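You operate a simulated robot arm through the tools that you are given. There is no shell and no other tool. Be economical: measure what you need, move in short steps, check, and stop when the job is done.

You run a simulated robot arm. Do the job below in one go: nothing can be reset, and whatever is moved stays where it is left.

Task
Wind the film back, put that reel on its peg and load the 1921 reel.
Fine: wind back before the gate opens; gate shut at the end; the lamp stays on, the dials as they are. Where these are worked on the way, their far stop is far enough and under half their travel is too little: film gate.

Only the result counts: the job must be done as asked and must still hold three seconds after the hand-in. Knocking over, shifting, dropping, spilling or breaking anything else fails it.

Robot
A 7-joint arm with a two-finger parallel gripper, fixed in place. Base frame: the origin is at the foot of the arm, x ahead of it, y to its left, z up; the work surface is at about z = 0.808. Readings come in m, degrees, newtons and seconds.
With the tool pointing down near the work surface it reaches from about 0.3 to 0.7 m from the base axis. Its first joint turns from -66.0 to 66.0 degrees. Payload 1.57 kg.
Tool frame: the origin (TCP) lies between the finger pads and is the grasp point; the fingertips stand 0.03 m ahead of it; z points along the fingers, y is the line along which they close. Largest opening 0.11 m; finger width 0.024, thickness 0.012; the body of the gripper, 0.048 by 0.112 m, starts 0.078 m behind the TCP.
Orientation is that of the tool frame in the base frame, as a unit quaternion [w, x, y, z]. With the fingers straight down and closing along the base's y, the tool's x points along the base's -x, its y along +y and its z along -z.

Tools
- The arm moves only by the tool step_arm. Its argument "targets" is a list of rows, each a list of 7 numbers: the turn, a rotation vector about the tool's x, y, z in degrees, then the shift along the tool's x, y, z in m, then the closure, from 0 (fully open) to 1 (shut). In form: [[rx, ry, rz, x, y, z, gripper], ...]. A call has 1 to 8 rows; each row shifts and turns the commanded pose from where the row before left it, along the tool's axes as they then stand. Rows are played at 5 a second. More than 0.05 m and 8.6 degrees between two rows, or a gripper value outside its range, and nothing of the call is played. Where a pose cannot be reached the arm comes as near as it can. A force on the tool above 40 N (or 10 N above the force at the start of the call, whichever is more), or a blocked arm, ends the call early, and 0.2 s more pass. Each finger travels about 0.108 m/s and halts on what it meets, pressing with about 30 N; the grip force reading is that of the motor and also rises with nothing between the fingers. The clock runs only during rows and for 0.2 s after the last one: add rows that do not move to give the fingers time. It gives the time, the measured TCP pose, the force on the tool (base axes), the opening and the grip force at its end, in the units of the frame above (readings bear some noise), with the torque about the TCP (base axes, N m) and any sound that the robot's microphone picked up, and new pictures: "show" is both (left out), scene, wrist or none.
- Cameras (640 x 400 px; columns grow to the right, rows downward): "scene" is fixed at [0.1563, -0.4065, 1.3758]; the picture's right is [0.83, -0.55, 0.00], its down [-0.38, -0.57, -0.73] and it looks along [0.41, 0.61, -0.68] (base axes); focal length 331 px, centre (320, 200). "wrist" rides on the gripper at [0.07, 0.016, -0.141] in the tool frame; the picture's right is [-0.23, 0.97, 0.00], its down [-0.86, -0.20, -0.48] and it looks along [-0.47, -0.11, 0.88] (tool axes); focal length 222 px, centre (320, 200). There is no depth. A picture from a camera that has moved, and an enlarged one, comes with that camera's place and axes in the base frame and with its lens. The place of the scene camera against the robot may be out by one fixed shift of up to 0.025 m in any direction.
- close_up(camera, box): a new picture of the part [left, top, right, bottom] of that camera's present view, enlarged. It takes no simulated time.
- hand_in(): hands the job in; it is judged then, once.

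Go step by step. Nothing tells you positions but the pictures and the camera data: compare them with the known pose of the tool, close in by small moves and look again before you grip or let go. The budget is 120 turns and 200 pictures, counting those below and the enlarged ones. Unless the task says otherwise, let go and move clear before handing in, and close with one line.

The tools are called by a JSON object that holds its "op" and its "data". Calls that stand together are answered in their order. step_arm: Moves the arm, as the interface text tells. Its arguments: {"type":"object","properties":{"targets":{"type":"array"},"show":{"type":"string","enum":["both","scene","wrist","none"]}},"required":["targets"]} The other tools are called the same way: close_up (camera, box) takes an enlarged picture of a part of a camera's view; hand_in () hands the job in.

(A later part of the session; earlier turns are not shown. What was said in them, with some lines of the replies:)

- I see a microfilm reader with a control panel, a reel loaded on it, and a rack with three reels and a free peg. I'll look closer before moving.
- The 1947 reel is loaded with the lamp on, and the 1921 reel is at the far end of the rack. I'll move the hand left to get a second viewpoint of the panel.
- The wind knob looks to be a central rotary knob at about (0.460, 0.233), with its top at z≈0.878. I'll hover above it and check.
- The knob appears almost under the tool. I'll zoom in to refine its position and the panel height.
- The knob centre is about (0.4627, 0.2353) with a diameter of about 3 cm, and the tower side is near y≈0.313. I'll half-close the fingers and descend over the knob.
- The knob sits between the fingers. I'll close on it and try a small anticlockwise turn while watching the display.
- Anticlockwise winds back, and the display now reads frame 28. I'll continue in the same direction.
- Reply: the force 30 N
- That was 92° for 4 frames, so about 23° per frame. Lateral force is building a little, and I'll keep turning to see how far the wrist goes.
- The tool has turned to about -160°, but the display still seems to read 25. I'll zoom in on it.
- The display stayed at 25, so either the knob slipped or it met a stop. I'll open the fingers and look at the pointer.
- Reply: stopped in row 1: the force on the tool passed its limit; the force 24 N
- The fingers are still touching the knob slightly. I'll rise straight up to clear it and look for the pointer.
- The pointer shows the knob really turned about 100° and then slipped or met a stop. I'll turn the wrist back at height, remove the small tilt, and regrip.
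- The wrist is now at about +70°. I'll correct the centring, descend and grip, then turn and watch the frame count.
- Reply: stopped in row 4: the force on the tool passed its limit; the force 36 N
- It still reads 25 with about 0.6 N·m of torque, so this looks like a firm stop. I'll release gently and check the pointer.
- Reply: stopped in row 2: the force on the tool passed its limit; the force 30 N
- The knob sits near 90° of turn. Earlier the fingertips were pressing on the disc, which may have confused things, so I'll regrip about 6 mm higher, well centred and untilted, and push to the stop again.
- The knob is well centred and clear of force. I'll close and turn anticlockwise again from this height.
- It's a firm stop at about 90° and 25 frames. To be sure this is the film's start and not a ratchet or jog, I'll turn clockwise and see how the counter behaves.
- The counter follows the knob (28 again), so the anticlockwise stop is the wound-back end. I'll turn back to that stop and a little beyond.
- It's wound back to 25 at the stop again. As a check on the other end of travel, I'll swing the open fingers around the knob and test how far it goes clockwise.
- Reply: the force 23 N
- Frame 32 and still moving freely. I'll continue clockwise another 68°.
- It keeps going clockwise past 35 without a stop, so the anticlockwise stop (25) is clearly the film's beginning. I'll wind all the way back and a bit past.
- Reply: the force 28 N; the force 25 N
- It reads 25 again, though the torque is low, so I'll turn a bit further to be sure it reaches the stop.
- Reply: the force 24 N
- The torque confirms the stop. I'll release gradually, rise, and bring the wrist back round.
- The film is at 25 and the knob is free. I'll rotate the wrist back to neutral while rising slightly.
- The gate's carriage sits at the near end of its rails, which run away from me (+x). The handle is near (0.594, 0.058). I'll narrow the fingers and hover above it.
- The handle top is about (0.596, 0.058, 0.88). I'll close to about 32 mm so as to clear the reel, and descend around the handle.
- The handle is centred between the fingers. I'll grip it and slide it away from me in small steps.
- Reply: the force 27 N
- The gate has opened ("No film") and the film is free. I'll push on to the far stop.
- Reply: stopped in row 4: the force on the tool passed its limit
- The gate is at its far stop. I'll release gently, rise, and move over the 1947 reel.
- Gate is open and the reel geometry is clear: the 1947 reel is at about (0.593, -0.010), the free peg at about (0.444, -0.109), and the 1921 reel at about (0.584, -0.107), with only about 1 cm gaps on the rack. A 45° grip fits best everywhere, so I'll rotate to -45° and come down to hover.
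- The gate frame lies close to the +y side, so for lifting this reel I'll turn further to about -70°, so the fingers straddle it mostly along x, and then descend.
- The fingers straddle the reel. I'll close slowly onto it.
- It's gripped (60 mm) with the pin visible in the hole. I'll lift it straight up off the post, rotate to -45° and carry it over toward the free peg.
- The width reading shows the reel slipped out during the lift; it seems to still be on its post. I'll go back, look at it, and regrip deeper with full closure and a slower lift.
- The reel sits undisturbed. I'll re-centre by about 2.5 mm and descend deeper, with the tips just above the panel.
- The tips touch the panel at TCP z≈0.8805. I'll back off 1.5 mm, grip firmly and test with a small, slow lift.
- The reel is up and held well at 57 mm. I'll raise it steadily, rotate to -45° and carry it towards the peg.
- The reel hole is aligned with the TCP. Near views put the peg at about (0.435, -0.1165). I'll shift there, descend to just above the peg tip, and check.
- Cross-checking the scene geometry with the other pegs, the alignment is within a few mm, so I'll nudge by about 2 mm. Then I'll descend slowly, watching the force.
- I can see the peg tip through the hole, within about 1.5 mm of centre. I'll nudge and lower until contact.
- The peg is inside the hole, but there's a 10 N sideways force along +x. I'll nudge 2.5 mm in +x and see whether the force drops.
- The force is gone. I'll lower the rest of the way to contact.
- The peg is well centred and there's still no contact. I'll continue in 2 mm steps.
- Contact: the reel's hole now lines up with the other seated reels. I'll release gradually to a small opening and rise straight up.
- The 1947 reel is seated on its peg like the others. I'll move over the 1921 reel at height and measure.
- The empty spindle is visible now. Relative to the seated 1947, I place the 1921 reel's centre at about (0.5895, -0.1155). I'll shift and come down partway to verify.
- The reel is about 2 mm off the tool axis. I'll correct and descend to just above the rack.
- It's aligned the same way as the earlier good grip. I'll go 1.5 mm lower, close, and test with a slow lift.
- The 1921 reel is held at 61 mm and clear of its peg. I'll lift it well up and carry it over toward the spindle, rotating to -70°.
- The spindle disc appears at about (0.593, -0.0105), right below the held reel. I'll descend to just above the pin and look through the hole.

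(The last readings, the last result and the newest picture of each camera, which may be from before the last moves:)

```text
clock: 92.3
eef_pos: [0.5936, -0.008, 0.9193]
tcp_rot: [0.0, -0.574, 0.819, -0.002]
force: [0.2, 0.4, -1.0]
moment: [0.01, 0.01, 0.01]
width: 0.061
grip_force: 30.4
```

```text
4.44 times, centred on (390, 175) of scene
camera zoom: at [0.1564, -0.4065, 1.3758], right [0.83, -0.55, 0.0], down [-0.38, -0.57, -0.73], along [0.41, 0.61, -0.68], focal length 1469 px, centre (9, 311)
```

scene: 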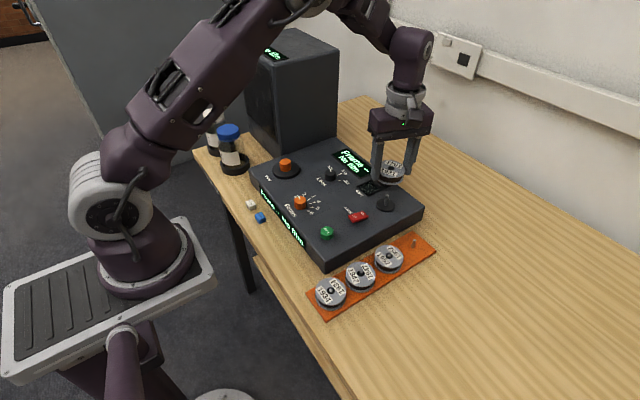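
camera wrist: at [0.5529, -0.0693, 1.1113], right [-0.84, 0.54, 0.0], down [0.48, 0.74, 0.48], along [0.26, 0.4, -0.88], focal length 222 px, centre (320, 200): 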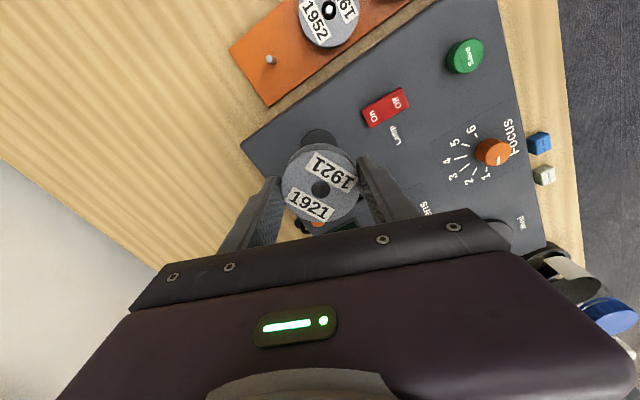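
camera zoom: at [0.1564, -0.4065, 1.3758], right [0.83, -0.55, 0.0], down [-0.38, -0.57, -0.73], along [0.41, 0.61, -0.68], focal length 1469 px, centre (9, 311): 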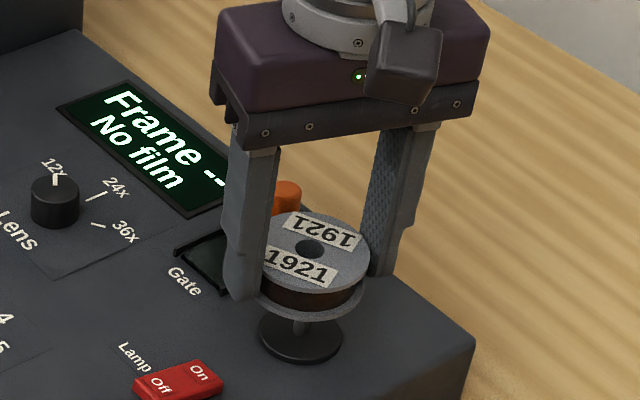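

The pin isn't visible through the hole yet, but the scene view lines up well. I'll lower in small steps, watching the force.

{"op": "step_arm", "data": {"targets": [[0, 0, 0, 0, 0, 0.004, 1], [0, 0, 0, 0, 0, 0.004, 1], [0, 0, 0, 0, 0, 0.004, 1], [0, 0, 0, 0, 0, 0, 1]], "show": "none"}}

{"op": "close_up", "data": {"camera": "wrist", "box": [270, 120, 370, 215]}}

{"op": "close_up", "data": {"camera": "scene", "box": [340, 130, 440, 220]}}

```text
clock: 93.3
eef_pos: [0.5924, -0.0109, 0.9081]
tcp_rot: [0.0, -0.575, 0.818, -0.002]
force: [0.4, -0.5, -0.4]
moment: [0.01, -0.02, 0.0]
width: 0.0609
grip_force: 30.1
```

```text
4.21 times, centred on (320, 168) of wrist
camera zoom: at [0.5528, -0.0699, 1.0498], right [-0.84, 0.54, 0.0], down [0.48, 0.74, 0.48], along [0.26, 0.4, -0.88], focal length 935 px, centre (320, 337)
```

zoom: 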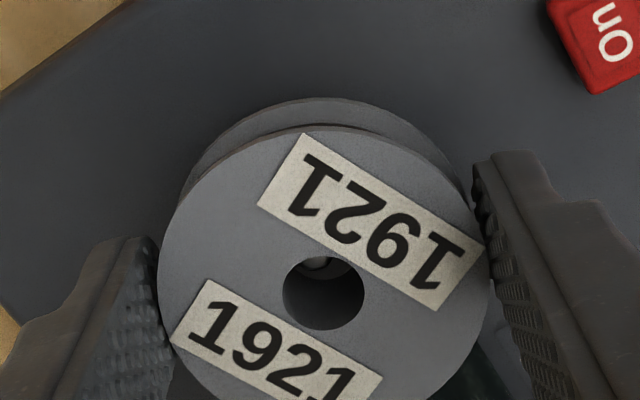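

```text
4.44 times, centred on (390, 175) of scene
camera zoom: at [0.1564, -0.4065, 1.3758], right [0.83, -0.55, 0.0], down [-0.38, -0.57, -0.73], along [0.41, 0.61, -0.68], focal length 1469 px, centre (9, 311)
```

zoom: 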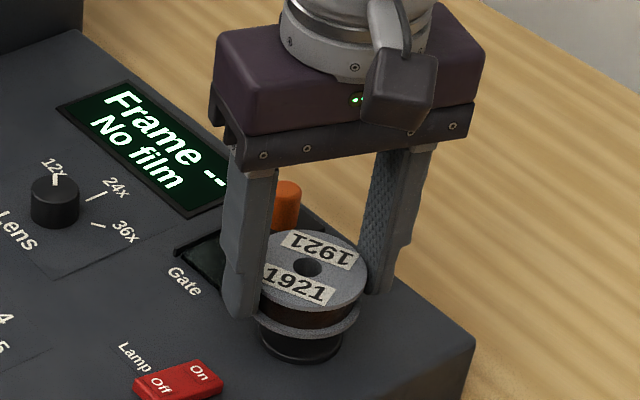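

The pin tip is now inside the hole with no force. I'll continue down.

{"op": "step_arm", "data": {"targets": [[0, 0, 0, 0, 0, 0.004, 1], [0, 0, 0, 0, 0, 0.004, 1], [0, 0, 0, 0, 0, 0.004, 1], [0, 0, 0, 0, 0, 0.002, 1], [0, 0, 0, 0, 0, 0, 1]], "show": "none"}}

{"op": "close_up", "data": {"camera": "wrist", "box": [270, 120, 370, 215]}}

```text
clock: 94.5
eef_pos: [0.5934, -0.0107, 0.8933]
tcp_rot: [0.0, -0.576, 0.818, -0.001]
force: [0.0, 0.8, 0.4]
moment: [0.03, -0.02, 0.01]
width: 0.0609
grip_force: 30.4
```

```text
4.21 times, centred on (320, 168) of wrist
camera zoom: at [0.5531, -0.0696, 1.0358], right [-0.84, 0.54, 0.0], down [0.48, 0.74, 0.48], along [0.26, 0.4, -0.88], focal length 935 px, centre (320, 337)
```

zoom: 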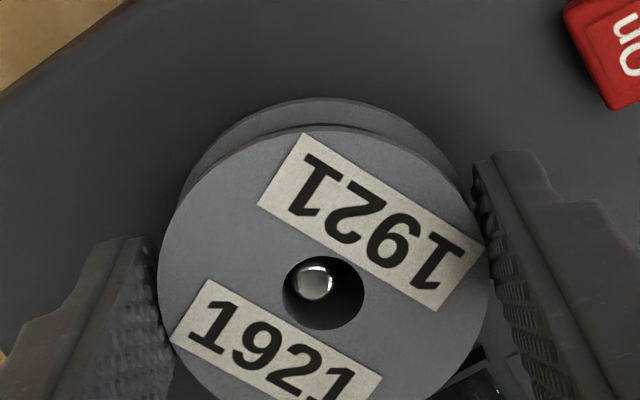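

The pin is well inside. I'll lower the last bit to contact.

{"op": "step_arm", "data": {"targets": [[0, 0, 0, 0, 0, 0.003, 1], [0, 0, 0, 0, 0, 0.002, 1], [0, 0, 0, 0, 0, 0.002, 1], [0, 0, 0, 0, 0, 0.002, 1], [0, 0, 0, 0, 0, 0, 1]], "show": "none"}}

{"op": "close_up", "data": {"camera": "scene", "box": [340, 130, 440, 220]}}

```text
clock: 95.7
eef_pos: [0.5939, -0.0107, 0.8851]
tcp_rot: [0.002, -0.574, 0.819, -0.002]
force: [-3.0, -1.1, 19.4]
moment: [0.1, 0.3, 0.08]
width: 0.0606
grip_force: 29.8
```

```text
4.44 times, centred on (390, 175) of scene
camera zoom: at [0.1559, -0.4065, 1.3759], right [0.83, -0.55, 0.0], down [-0.38, -0.57, -0.73], along [0.41, 0.61, -0.68], focal length 1469 px, centre (9, 311)
```

zoom: 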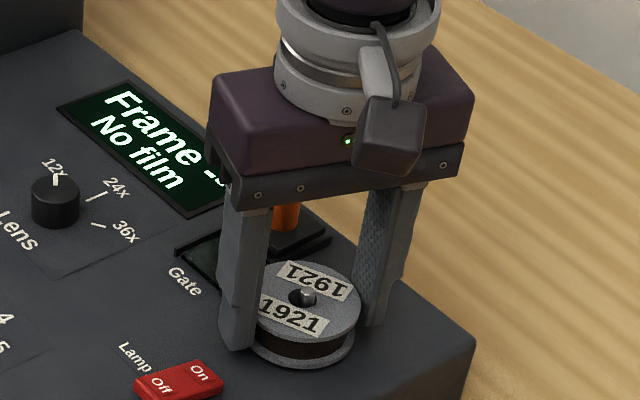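

The reel rests on the spindle disc (19 N contact). I'll ease off, release gradually and rise.

{"op": "step_arm", "data": {"targets": [[0, 0, 0, 0, 0, -0.001, 1], [0, 0, 0, 0, 0, 0, 0.43], [0, 0, 0, 0, 0, 0, 0.4], [0, 0, 0, 0, 0, 0, 0.34], [0, 0, 0, 0, 0, -0.02, 0.34], [0, 0, 0, 0, 0, -0.04, 0.34], [0, 0, 0, 0, 0, -0.04, 0.34], [0, 0, 0, 0, 0, 0, 0.34]]}}

{"op": "close_up", "data": {"camera": "scene", "box": [340, 130, 440, 220]}}

{"op": "close_up", "data": {"camera": "wrist", "box": [220, 70, 420, 235]}}

```text
clock: 97.5
eef_pos: [0.5938, -0.0106, 0.9868]
tcp_rot: [-0.001, -0.575, 0.818, -0.001]
force: [0.4, 0.2, 0.3]
moment: [-0.01, -0.01, 0.01]
width: 0.0725
grip_force: 0.0
camera wrist: at [0.5535, -0.0693, 1.1274], right [-0.84, 0.54, 0.0], down [0.48, 0.74, 0.48], along [0.26, 0.4, -0.88], focal length 222 px, centre (320, 200)
```

scene: 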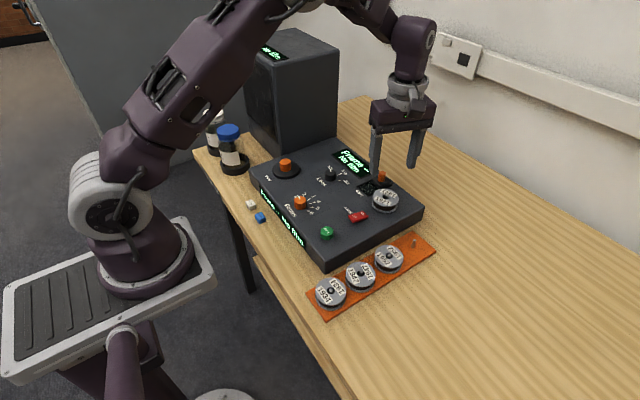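
wrist: 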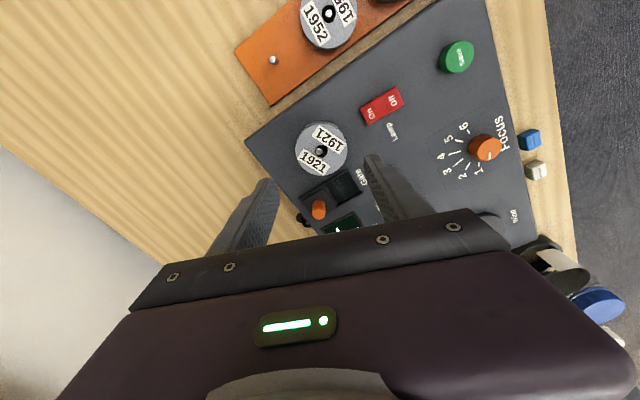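

```text
4.44 times, centred on (390, 175) of scene
camera zoom: at [0.1563, -0.4065, 1.3758], right [0.83, -0.55, 0.0], down [-0.38, -0.57, -0.73], along [0.41, 0.61, -0.68], focal length 1469 px, centre (9, 311)
```

zoom: 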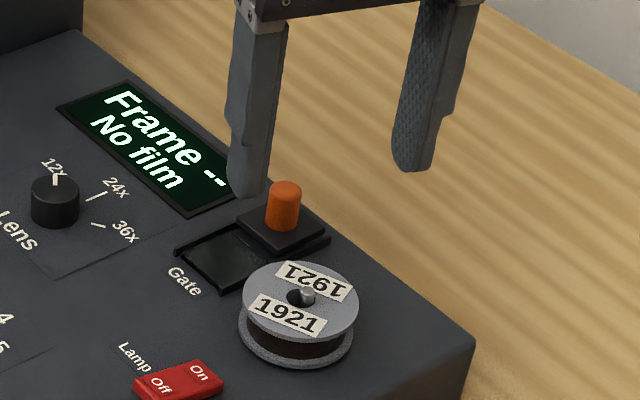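

```text
2.42 times, centred on (320, 152) of wrist
camera zoom: at [0.5535, -0.0693, 1.1274], right [-0.84, 0.54, 0.0], down [0.48, 0.74, 0.48], along [0.26, 0.4, -0.88], focal length 538 px, centre (320, 315)
```

zoom: 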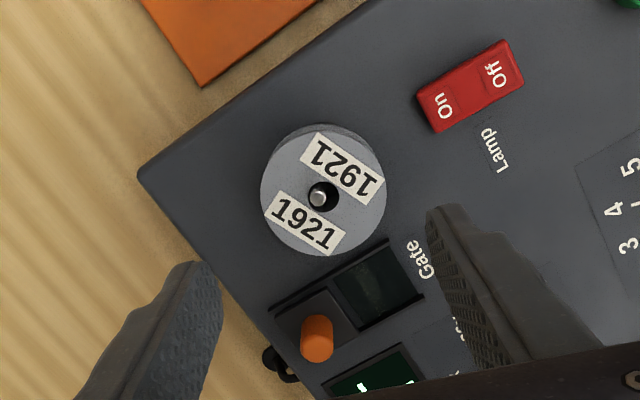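

The 1921 reel is loaded. To shut the gate, I'll rotate the wrist back to neutral and go over the handle near (0.638, 0.0575).

{"op": "step_arm", "data": {"targets": [[0, 0, 8.5, 0, 0, -0.005, 0.5], [0, 0, 8.5, 0, 0, 0, 0.6], [0, 0, 8.5, 0, 0, 0, 0.71], [0, 0, 8.5, 0, 0, 0, 0.71], [0, 0, 8.5, 0, 0, 0, 0.71], [0, 0, 8.5, 0, 0, 0, 0.71], [0, 0, 8.5, 0, 0, 0, 0.71], [0, 0, 8.5, 0, 0, 0, 0.71]], "show": "none"}}

{"op": "step_arm", "data": {"targets": [[0, 0, 2.2, 0, 0, 0, 0.71], [0, 0, 0, -0.022, 0.034, 0, 0.71], [0, 0, 0, -0.022, 0.034, 0, 0.71], [0, 0, 0, 0, 0, 0, 0.71]], "show": "wrist"}}

{"op": "close_up", "data": {"camera": "wrist", "box": [220, 70, 420, 215]}}

```text
clock: 99.3
eef_pos: [0.5932, -0.0084, 0.9918]
tcp_rot: [0.001, -0.017, 1.0, -0.001]
force: [0.6, 0.2, 0.6]
moment: [0.02, -0.03, 0.01]
width: 0.032
grip_force: 0.0
```

```text
clock: 100.3
eef_pos: [0.6384, 0.058, 0.9925]
tcp_rot: [0.002, 0.001, 1.0, -0.001]
force: [0.4, 0.3, 0.3]
moment: [0.02, 0.03, 0.02]
width: 0.0323
grip_force: 0.2
camera wrist: at [0.5673, 0.0748, 1.1331], right [0.23, 0.97, 0.0], down [0.85, -0.2, 0.48], along [0.47, -0.11, -0.88], focal length 222 px, centre (320, 200)
```

wrist: 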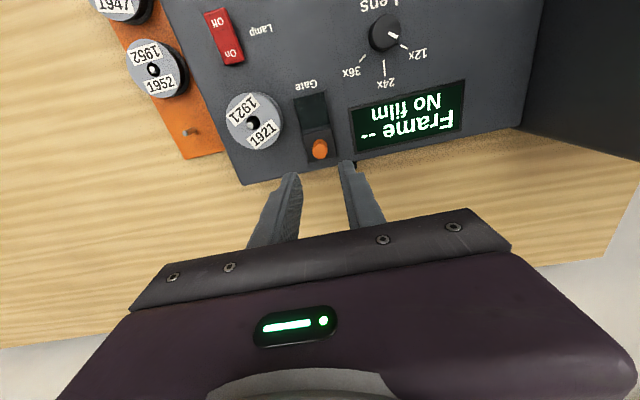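

```text
2.76 times, centred on (320, 142) of wrist
camera zoom: at [0.5673, 0.0748, 1.1331], right [0.23, 0.97, 0.0], down [0.85, -0.2, 0.48], along [0.47, -0.11, -0.88], focal length 613 px, centre (320, 359)
```

zoom: 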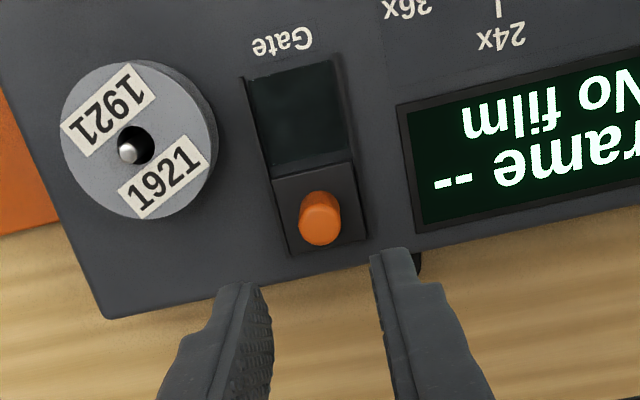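

The handle is just about under the tool. I'll descend around it and check.

{"op": "step_arm", "data": {"targets": [[0, 0, 0, -0.0013, 0, 0.03, 0.71], [0, 0, 0, 0, 0, 0.03, 0.71], [0, 0, 0, 0, 0, 0.03, 0.71], [0, 0, 0, 0, 0, 0.008, 0.71], [0, 0, 0, 0, 0, 0, 0.71]], "show": "none"}}

{"op": "close_up", "data": {"camera": "wrist", "box": [240, 120, 400, 220]}}

```text
clock: 101.5
eef_pos: [0.6392, 0.0578, 0.8922]
tcp_rot: [0.001, 0.001, 1.0, -0.001]
force: [0.1, -0.2, 0.4]
moment: [0.02, 0.02, -0.02]
width: 0.0321
grip_force: 0.0
```

```text
4.00 times, centred on (320, 170) of wrist
camera zoom: at [0.5679, 0.0747, 1.0341], right [0.23, 0.97, 0.0], down [0.85, -0.2, 0.48], along [0.47, -0.11, -0.88], focal length 888 px, centre (320, 320)
```

zoom: 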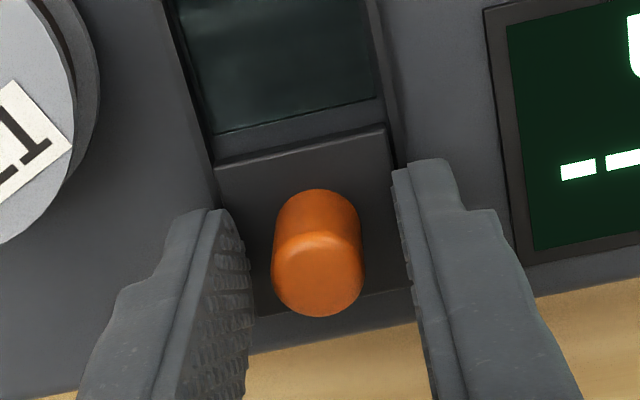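

It's well centred. I'll grip and pull the gate back toward me until its near stop.

{"op": "step_arm", "data": {"targets": [[0, 0, 0, 0, 0, 0, 1], [0, 0, 0, 0, 0, 0, 1], [0, 0, 0, 0.008, 0, 0, 1], [0, 0, 0, 0.008, 0, 0, 1], [0, 0, 0, 0.008, 0, 0, 1], [0, 0, 0, 0.008, 0, 0, 1], [0, 0, 0, 0.006, 0, 0, 1]], "show": "none"}}

{"op": "step_arm", "data": {"targets": [[0, 0, 0, 0.003, 0, 0, 1], [0, 0, 0, 0.003, 0, 0, 1], [0, 0, 0, 0.003, 0, 0, 1], [0, 0, 0, 0.002, 0, 0, 1], [0, 0, 0, 0, 0, 0, 1]], "show": "none"}}

{"op": "close_up", "data": {"camera": "wrist", "box": [200, 80, 440, 220]}}

{"op": "close_up", "data": {"camera": "scene", "box": [330, 130, 440, 220]}}

```text
clock: 103.1
eef_pos: [0.6014, 0.0565, 0.8931]
tcp_rot: [-0.001, 0.001, 1.0, -0.001]
force: [-1.5, -3.3, -0.8]
moment: [-0.1, 0.13, 0.0]
width: 0.0165
grip_force: 31.8
```

```text
clock: 104.3
eef_pos: [0.5914, 0.0576, 0.8925]
tcp_rot: [0.004, 0.001, 1.0, -0.001]
force: [22.3, -5.8, 11.4]
moment: [-0.19, -0.84, -0.02]
width: 0.0166
grip_force: 32.2
```

```text
2.67 times, centred on (320, 150) of wrist
camera zoom: at [0.5192, 0.0742, 1.0348], right [0.23, 0.97, 0.0], down [0.85, -0.2, 0.48], along [0.47, -0.11, -0.87], focal length 592 px, centre (320, 333)
```

zoom: 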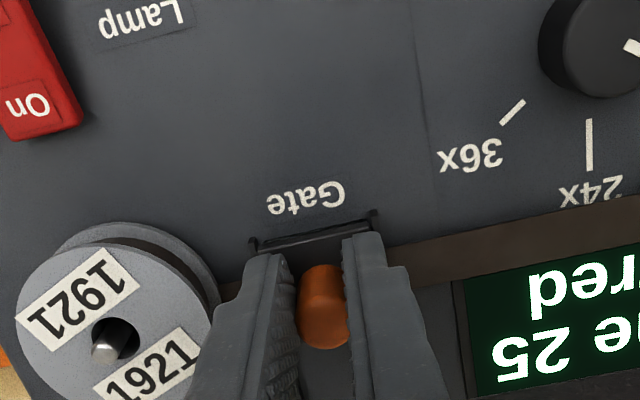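

```text
4.44 times, centred on (385, 175) of scene
camera zoom: at [0.1567, -0.4066, 1.3757], right [0.83, -0.55, 0.0], down [-0.38, -0.57, -0.73], along [0.41, 0.61, -0.68], focal length 1469 px, centre (31, 311)
```

zoom: 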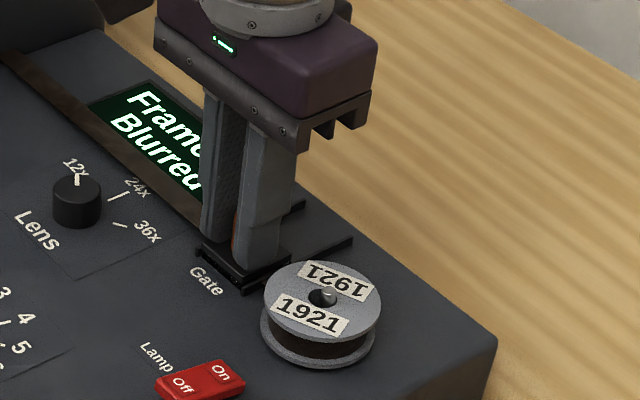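

The gate is shut against its stop and the film is loaded (Frame 25 showing). I'll relax the pull, release gradually, rise and retreat.

{"op": "step_arm", "data": {"targets": [[0, 0, 0, -0.0015, 0, 0, 1], [0, 0, 0, 0, 0, 0, 0.9], [0, 0, 0, 0, 0, 0, 0.8], [0, 0, 0, 0, 0, 0, 0.72], [0, 0, 0, 0, 0, -0.03, 0.72], [0, 0, 0, 0, 0, -0.05, 0.72], [0, 0, 0, 0, 0, -0.05, 0.72]], "show": "none"}}

{"op": "step_arm", "data": {"targets": [[0, 0, 0, 0.03, 0, -0.03, 0.6], [0, 0, 0, 0.04, 0, -0.01, 0.4], [0, 0, 0, 0.04, 0, 0, 0.2], [0, 0, 0, 0, 0, 0, 0.2]]}}

{"op": "close_up", "data": {"camera": "scene", "box": [240, 130, 440, 255]}}

{"op": "close_up", "data": {"camera": "scene", "box": [300, 200, 450, 320]}}

{"op": "close_up", "data": {"camera": "wrist", "box": [180, 60, 460, 230]}}

```text
clock: 105.9
eef_pos: [0.5898, 0.0583, 1.0232]
tcp_rot: [0.0, 0.0, 1.0, -0.001]
force: [0.1, -0.9, 0.4]
moment: [0.03, 0.01, -0.04]
width: 0.0307
grip_force: 0.1
```

```text
clock: 106.9
eef_pos: [0.4805, 0.0579, 1.0619]
tcp_rot: [0.0, 0.002, 1.0, -0.001]
force: [-0.6, 0.0, -0.4]
moment: [-0.02, -0.01, 0.01]
width: 0.0883
grip_force: 0.1
camera wrist: at [0.4097, 0.0753, 1.2039], right [0.23, 0.97, 0.0], down [0.85, -0.2, 0.48], along [0.47, -0.11, -0.88], focal length 222 px, centre (320, 200)
```

scene: 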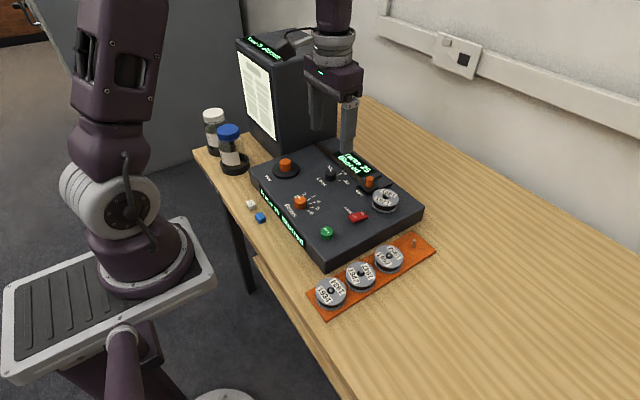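
wrist: 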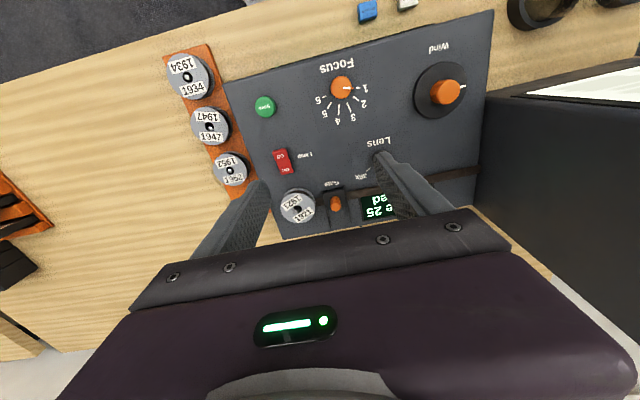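

```text
3.20 times, centred on (340, 192) of scene
camera zoom: at [0.1563, -0.4065, 1.3758], right [0.83, -0.55, 0.0], down [-0.38, -0.57, -0.73], along [0.41, 0.61, -0.68], focal length 1058 px, centre (256, 224)
```

zoom: 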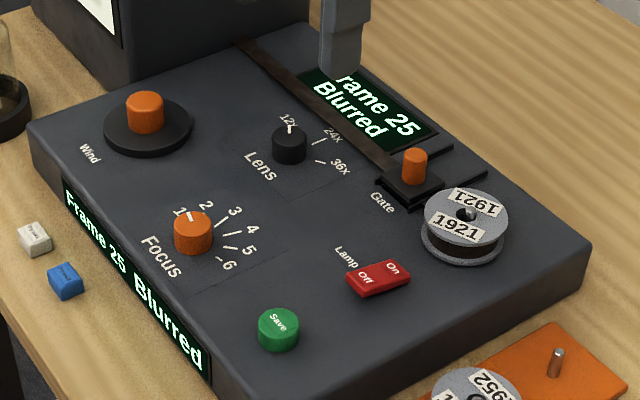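

```text
3.33 times, centred on (375, 260) of scene
camera zoom: at [0.1563, -0.4065, 1.3758], right [0.83, -0.55, 0.0], down [-0.38, -0.57, -0.73], along [0.41, 0.61, -0.68], focal length 1102 px, centre (137, 0)
```

zoom: 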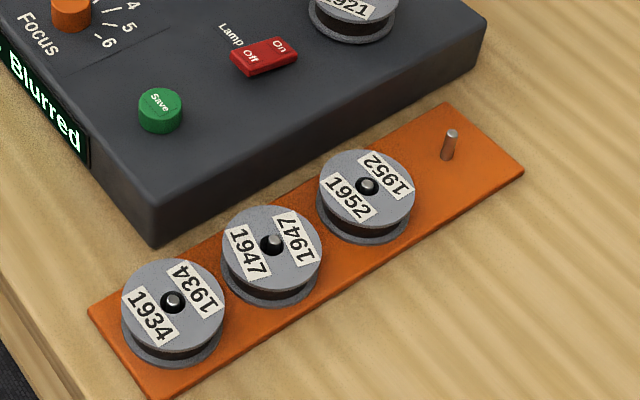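

```text
2.29 times, centred on (320, 145) of wrist
camera zoom: at [0.4097, 0.0753, 1.2039], right [0.23, 0.97, 0.0], down [0.85, -0.2, 0.48], along [0.47, -0.11, -0.88], focal length 508 px, centre (320, 326)
```

zoom: 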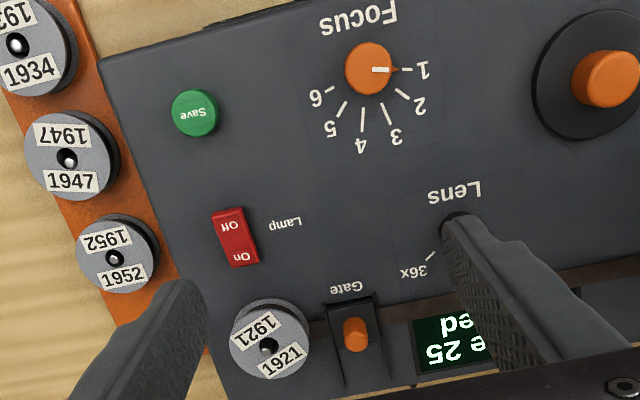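

The reel 1947 is seated on its peg, 1921 is loaded, and the gate is shut with the film in place. The lamp is on and the dials are unchanged, so I'm handing in.

{"op": "hand_in", "data": {}}

```text
The job is handed in.
```

I wound the film back to its stop (Frame 25), put the 1947 reel on its peg, loaded the 1921 reel and shut the gate. The lamp is still on and the dials weren't touched.
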